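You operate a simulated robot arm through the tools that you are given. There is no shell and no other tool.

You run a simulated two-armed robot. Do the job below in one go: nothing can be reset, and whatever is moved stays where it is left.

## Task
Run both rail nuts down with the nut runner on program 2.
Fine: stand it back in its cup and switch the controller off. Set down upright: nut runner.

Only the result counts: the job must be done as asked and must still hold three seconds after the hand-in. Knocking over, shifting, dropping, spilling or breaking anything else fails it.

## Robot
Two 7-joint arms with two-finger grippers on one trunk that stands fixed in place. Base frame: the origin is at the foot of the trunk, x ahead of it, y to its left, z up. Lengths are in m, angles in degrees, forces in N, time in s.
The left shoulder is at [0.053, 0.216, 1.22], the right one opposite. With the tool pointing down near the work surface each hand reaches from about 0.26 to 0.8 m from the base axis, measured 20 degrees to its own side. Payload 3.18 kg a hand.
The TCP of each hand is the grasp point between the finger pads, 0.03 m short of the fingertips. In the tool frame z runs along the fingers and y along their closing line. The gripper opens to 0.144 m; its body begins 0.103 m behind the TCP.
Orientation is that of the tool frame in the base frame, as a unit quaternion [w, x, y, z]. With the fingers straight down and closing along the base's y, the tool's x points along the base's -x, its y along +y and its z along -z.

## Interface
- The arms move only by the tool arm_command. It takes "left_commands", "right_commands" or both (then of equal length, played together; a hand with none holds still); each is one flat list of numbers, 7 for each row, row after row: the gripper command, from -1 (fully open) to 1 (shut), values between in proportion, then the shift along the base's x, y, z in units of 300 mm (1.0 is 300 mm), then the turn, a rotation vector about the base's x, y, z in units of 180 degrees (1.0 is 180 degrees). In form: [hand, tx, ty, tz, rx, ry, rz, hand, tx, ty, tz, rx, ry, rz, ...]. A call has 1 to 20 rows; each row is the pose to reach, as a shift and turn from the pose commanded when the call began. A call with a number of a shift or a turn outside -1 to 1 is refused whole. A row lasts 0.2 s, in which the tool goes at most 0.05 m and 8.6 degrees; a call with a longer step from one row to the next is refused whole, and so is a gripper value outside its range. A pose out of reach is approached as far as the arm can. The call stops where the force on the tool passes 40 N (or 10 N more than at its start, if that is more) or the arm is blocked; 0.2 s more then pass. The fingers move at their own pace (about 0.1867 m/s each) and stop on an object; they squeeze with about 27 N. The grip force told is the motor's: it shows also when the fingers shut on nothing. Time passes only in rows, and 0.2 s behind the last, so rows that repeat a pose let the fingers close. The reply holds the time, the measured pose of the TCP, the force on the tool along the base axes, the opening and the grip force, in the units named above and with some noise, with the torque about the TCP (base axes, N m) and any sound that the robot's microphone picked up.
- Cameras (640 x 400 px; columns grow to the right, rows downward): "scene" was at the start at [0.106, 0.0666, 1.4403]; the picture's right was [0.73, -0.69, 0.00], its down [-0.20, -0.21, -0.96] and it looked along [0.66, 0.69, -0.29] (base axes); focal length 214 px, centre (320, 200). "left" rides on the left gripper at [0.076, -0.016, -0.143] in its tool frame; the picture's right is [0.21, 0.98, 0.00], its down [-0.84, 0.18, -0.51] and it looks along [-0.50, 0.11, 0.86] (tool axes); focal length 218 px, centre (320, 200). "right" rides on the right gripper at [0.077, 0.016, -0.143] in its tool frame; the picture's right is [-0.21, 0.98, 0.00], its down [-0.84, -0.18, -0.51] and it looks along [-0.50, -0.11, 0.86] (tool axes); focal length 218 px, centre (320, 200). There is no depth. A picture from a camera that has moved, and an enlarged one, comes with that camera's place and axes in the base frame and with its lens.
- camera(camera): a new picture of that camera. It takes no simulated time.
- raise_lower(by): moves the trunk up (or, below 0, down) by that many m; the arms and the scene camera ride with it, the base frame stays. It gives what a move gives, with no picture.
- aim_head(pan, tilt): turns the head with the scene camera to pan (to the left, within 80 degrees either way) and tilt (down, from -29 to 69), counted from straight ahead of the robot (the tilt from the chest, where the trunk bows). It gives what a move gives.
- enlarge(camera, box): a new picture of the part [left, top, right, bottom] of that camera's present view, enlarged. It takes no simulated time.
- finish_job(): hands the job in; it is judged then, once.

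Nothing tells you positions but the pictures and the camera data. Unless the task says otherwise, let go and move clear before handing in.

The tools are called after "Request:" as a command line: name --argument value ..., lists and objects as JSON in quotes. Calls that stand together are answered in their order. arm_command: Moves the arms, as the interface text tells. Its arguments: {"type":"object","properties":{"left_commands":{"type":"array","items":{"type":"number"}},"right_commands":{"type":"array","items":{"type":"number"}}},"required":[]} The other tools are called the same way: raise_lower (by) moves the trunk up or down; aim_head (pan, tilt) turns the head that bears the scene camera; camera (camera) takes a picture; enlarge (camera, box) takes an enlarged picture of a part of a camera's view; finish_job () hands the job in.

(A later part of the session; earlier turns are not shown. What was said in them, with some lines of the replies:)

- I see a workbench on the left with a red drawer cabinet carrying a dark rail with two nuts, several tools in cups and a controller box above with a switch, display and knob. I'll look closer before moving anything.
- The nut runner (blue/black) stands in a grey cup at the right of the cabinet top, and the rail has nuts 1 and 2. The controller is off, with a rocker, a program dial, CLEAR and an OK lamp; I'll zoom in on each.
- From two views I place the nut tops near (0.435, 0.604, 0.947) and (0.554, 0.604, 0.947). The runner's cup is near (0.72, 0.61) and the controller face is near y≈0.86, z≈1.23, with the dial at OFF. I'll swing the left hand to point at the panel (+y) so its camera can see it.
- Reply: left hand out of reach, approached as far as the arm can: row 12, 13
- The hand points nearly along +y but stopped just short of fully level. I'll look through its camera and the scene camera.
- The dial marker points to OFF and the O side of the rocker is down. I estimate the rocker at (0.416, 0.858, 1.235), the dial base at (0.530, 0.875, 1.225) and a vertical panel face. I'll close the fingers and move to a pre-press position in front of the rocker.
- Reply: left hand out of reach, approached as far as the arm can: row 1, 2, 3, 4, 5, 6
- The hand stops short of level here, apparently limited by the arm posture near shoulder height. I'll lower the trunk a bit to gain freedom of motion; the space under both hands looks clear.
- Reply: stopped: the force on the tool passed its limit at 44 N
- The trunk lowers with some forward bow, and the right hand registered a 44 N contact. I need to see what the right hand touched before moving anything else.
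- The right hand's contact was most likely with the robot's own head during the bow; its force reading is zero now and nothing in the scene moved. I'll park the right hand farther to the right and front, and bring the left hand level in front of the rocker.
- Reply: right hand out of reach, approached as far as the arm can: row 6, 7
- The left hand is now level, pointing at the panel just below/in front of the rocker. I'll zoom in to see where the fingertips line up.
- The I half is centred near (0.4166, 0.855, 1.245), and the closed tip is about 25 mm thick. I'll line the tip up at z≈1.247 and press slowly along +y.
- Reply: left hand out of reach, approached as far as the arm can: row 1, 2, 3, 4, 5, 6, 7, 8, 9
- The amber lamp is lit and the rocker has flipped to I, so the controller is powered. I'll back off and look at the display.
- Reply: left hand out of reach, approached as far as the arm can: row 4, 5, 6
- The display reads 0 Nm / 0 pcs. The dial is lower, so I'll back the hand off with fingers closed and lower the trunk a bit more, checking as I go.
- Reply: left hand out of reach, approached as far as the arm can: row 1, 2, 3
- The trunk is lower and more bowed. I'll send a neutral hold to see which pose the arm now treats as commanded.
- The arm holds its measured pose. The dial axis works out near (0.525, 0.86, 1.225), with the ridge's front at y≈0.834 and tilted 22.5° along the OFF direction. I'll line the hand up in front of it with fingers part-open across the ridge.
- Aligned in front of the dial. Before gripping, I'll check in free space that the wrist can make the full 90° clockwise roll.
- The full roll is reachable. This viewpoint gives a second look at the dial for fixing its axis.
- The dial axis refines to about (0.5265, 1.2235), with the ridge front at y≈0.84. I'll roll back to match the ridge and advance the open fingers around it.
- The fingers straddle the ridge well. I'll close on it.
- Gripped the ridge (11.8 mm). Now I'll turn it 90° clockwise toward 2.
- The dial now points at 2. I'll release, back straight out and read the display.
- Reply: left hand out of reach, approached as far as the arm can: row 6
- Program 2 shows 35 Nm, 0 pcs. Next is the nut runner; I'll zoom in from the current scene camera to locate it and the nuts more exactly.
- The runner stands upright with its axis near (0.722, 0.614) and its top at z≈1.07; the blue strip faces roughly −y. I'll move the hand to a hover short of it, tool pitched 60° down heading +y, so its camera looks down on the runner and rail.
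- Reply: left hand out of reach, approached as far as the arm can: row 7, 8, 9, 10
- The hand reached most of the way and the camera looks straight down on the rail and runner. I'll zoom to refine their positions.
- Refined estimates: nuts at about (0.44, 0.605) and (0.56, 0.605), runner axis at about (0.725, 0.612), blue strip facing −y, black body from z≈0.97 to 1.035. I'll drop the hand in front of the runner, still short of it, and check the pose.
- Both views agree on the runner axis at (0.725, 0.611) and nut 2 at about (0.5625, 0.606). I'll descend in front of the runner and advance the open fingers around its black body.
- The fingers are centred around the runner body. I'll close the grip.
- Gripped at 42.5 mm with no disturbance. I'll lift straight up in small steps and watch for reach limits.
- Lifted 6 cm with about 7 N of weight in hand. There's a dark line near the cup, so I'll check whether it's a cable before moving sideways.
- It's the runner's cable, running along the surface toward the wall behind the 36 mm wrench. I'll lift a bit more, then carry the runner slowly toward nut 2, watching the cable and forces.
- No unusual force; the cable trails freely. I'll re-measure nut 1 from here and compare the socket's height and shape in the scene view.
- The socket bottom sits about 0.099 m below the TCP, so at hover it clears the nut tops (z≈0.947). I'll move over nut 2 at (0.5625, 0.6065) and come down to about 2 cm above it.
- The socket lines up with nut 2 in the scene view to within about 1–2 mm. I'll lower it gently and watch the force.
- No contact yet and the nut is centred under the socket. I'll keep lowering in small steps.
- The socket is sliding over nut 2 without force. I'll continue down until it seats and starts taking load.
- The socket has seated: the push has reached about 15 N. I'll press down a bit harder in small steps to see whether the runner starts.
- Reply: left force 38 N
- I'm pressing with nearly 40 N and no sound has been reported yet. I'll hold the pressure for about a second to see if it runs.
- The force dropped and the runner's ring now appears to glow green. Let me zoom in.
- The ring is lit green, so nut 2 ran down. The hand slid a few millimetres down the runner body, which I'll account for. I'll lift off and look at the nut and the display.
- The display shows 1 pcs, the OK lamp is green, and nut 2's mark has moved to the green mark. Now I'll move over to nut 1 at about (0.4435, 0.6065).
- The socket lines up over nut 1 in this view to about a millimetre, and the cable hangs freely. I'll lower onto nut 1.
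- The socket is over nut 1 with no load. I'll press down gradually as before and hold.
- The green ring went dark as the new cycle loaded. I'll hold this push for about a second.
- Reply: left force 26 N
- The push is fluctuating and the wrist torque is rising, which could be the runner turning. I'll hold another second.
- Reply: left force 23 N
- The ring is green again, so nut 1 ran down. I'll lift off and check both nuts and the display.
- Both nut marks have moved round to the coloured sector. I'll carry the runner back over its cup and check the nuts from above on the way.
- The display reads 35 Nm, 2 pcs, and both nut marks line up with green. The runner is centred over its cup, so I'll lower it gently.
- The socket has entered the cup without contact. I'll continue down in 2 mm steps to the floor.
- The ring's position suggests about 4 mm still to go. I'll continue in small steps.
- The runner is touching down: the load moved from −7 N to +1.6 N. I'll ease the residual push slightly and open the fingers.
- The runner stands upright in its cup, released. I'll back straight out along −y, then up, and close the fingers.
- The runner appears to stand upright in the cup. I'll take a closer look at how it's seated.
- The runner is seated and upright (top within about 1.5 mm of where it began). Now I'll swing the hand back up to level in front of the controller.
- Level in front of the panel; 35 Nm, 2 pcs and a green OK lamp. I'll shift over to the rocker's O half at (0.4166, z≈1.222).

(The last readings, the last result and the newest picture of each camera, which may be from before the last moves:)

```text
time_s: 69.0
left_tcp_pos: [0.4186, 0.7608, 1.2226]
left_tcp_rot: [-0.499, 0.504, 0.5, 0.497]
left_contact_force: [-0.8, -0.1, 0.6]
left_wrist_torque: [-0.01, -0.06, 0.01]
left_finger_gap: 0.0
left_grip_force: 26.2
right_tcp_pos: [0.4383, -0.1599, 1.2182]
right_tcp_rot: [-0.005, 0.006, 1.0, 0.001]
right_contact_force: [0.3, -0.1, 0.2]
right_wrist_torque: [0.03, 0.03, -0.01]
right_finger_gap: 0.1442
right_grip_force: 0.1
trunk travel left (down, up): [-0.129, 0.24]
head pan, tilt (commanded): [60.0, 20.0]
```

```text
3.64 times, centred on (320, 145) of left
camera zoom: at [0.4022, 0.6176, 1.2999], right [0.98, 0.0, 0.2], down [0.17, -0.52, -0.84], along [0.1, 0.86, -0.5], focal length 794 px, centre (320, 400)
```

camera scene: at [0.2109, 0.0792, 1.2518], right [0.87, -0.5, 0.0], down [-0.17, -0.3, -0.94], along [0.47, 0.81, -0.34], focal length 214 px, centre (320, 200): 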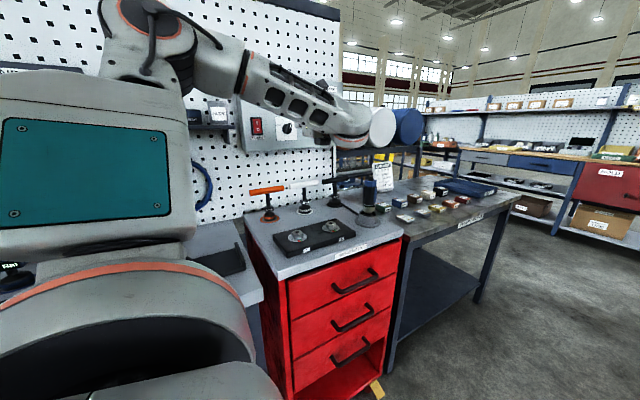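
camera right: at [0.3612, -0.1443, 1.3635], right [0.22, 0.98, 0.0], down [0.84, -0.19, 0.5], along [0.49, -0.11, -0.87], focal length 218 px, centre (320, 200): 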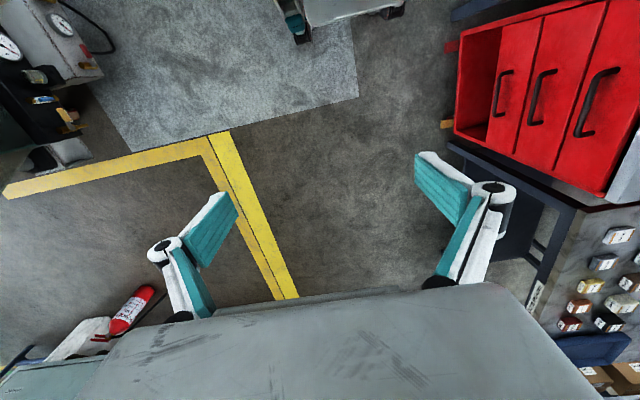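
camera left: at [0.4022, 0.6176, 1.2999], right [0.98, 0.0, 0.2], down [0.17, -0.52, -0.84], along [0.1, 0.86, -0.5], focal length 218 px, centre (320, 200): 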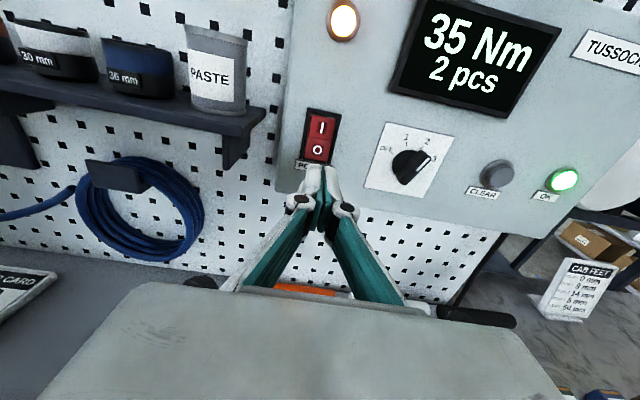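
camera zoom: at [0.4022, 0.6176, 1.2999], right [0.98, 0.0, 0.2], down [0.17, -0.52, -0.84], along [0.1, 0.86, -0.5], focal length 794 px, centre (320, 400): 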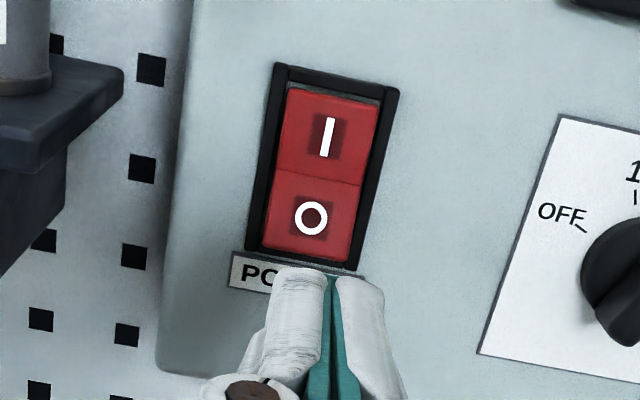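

The hand is right in front of the O half (about (0.4155, 0.855, 1.2245)). I'll press it slowly.

Request:
arm_command --left_commands '[1, -0.01, 0.1, -0.005, 0, 0, 0, 1, -0.01, 0.1833, -0.005, 0, 0, 0, 1, -0.01, 0.1933, -0.005, 0, 0, 0, 1, -0.01, 0.2033, -0.005, 0, 0, 0, 1, -0.01, 0.2133, -0.005, 0, 0, 0, 1, -0.01, 0.2233, -0.005, 0, 0, 0, 1, -0.01, 0.2333, -0.005, 0, 0, 0, 1, -0.01, 0.2433, -0.005, 0, 0, 0, 1, -0.01, 0.2533, -0.005, 0, 0, 0]'

Request:
camera --camera "left"

```text
time_s: 71.0
left_tcp_pos: [0.4139, 0.8331, 1.2206]
left_tcp_rot: [-0.5, 0.502, 0.498, 0.5]
left_contact_force: [-2.7, -17.8, -5.2]
left_wrist_torque: [0.11, -0.07, 0.12]
left_finger_gap: 0.0062
left_grip_force: 30.9
right_tcp_pos: [0.4371, -0.163, 1.2192]
right_tcp_rot: [-0.005, 0.006, 1.0, 0.001]
right_contact_force: [-0.4, 0.5, -0.6]
right_wrist_torque: [-0.02, 0.0, -0.02]
right_finger_gap: 0.1441
right_grip_force: 0.0
trunk travel left (down, up): [-0.129, 0.24]
head pan, tilt (commanded): [60.0, 20.0]
```

```text
taken
camera left: at [0.3983, 0.6893, 1.2976], right [0.98, 0.0, 0.2], down [0.17, -0.51, -0.84], along [0.1, 0.86, -0.5], focal length 218 px, centre (320, 200)
```

left: 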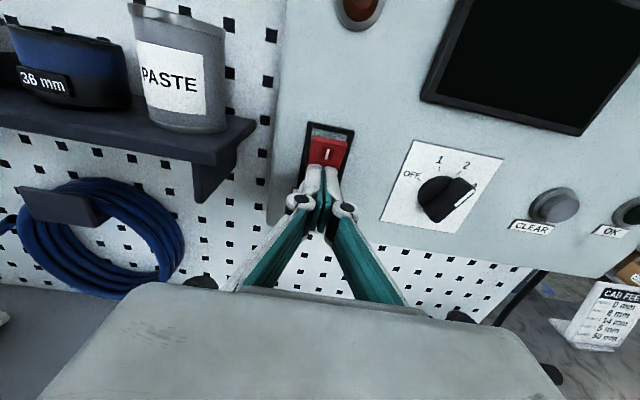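

The display and lamp are dark, so the controller is off. The fingers show a 6 mm gap, so I'll check they aren't pinching anything before backing away.

Request:
enlarge --camera "left" --box '[270, 100, 390, 220]'

```text
3.33 times, centred on (330, 160) of left
camera zoom: at [0.3983, 0.6893, 1.2976], right [0.98, 0.0, 0.2], down [0.17, -0.51, -0.84], along [0.1, 0.86, -0.5], focal length 728 px, centre (287, 333)
```

zoom: 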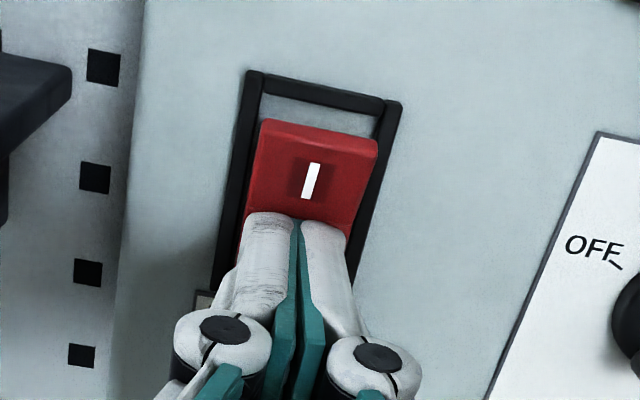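

The I half is raised (switched to O) and nothing is pinched. I'll back straight off.

Request:
arm_command --left_commands '[1, 0, -0.03, 0, 0, 0, 0, 1, 0, -0.08, 0, 0, 0, 0, 1, 0, -0.16, 0, 0, 0, 0, 1, 0, -0.24, 0, 0, 0, 0, 1, 0, -0.24, 0, 0, 0, 0]'

Request:
camera --camera "left"

Request:
camera --camera "scene"

```text
time_s: 72.2
left_tcp_pos: [0.4151, 0.7621, 1.2223]
left_tcp_rot: [-0.499, 0.504, 0.501, 0.496]
left_contact_force: [-0.3, -0.4, -0.6]
left_wrist_torque: [0.03, 0.01, 0.04]
left_finger_gap: 0.0001
left_grip_force: 30.6
right_tcp_pos: [0.4366, -0.1612, 1.2198]
right_tcp_rot: [-0.005, 0.006, 1.0, 0.001]
right_contact_force: [-0.4, 0.9, -0.5]
right_wrist_torque: [0.0, -0.02, -0.01]
right_finger_gap: 0.144
right_grip_force: 0.1
trunk travel left (down, up): [-0.129, 0.24]
head pan, tilt (commanded): [60.0, 20.0]
```

```text
taken
camera left: at [0.3988, 0.6202, 1.2995], right [0.98, 0.0, 0.2], down [0.17, -0.52, -0.84], along [0.1, 0.86, -0.51], focal length 218 px, centre (320, 200)
```

left: 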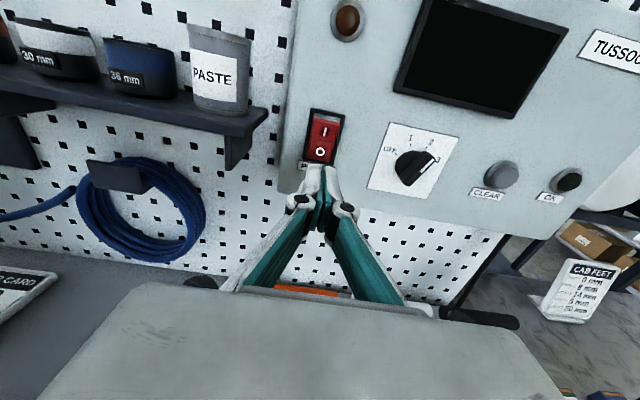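

```text
taken
camera scene: at [0.2106, 0.0794, 1.2519], right [0.87, -0.5, 0.0], down [-0.17, -0.3, -0.94], along [0.47, 0.81, -0.34], focal length 214 px, centre (320, 200)
```

scene: 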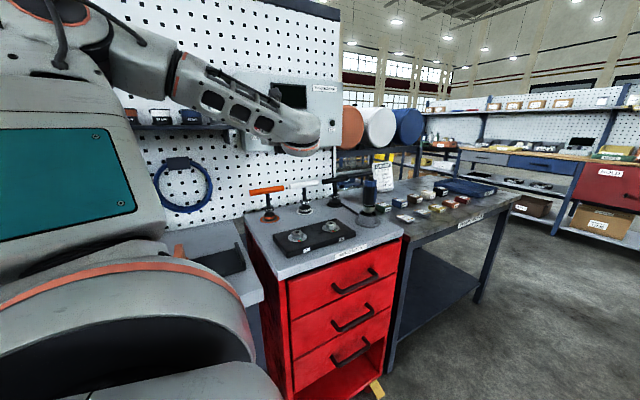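

The controller stays off. One last close look at the runner, nuts and wrenches before handing in.

Request:
enlarge --camera "scene" --box '[240, 165, 410, 270]'

Request:
enlarge --camera "scene" --box '[345, 165, 405, 235]'

Request:
enlarge --camera "left" --box '[280, 90, 360, 190]'

```text
3.76 times, centred on (325, 218) of scene
camera zoom: at [0.2106, 0.0794, 1.2519], right [0.87, -0.5, 0.0], down [-0.17, -0.3, -0.94], along [0.47, 0.81, -0.34], focal length 807 px, centre (301, 134)
```

zoom: 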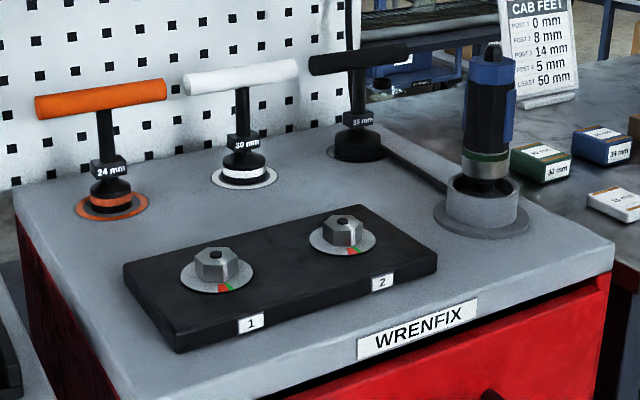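

```text
5.71 times, centred on (375, 200) of scene
camera zoom: at [0.2106, 0.0794, 1.2519], right [0.87, -0.5, 0.0], down [-0.17, -0.3, -0.94], along [0.47, 0.81, -0.34], focal length 1226 px, centre (6, 200)
```

zoom: 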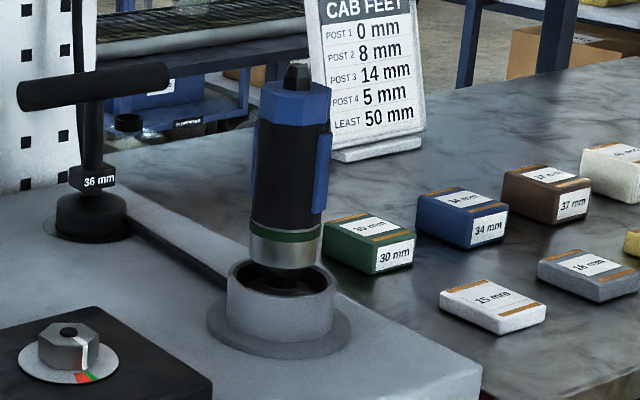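

```text
4.00 times, centred on (320, 140) of left
camera zoom: at [0.3988, 0.6202, 1.2995], right [0.98, 0.0, 0.2], down [0.17, -0.52, -0.84], along [0.1, 0.86, -0.51], focal length 873 px, centre (320, 440)
```

zoom: 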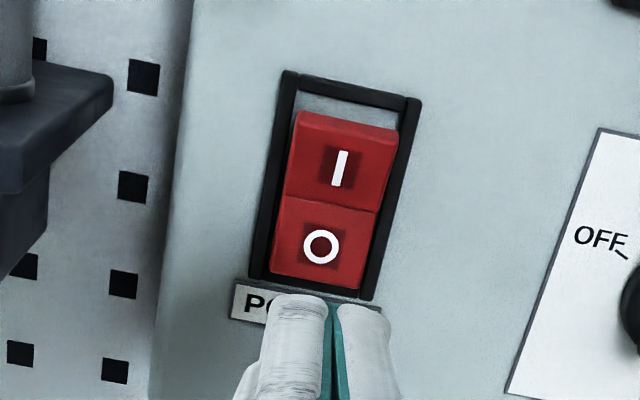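

Request:
enlarge --camera "scene" --box '[275, 210, 365, 260]'

```text
7.11 times, centred on (320, 235) of scene
camera zoom: at [0.2106, 0.0794, 1.2519], right [0.87, -0.5, 0.0], down [-0.17, -0.3, -0.94], along [0.47, 0.81, -0.34], focal length 1525 px, centre (320, -49)
```

zoom: 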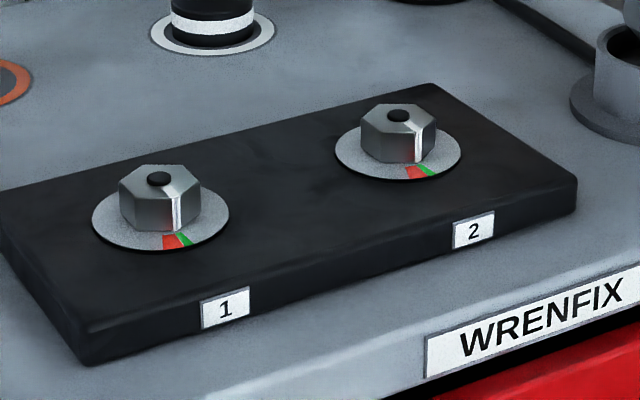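

Both nuts are run down with their marks at green, the runner stands upright and free in its cup, and the controller is off at the rocker. The wrenches haven't moved and both hands are clear, so I'm handing in.

Request:
finish_job

```text
The job is handed in.
```

Both rail nuts were run down with the nut runner on program 2. The display read 35 Nm and 2 pcs with the OK lamp green, and both nut marks line up with the green sectors. I've handed the job in, but no pass or fail result came back.

- **Nut runner:** it is back in its cup, released and upright to within about 1°.
- **Controller:** it is switched off at the power rocker, and the display and lamps are dark. I left the program dial at 2 because you only asked for the controller to be off.
- **Everything else:** the wrenches are where they started, and I saw nothing knocked over or shifted. Early on, as the trunk lowered, the right hand hit something at 44 N, probably the robot's own head. I found no sign that it touched anything in the scene.
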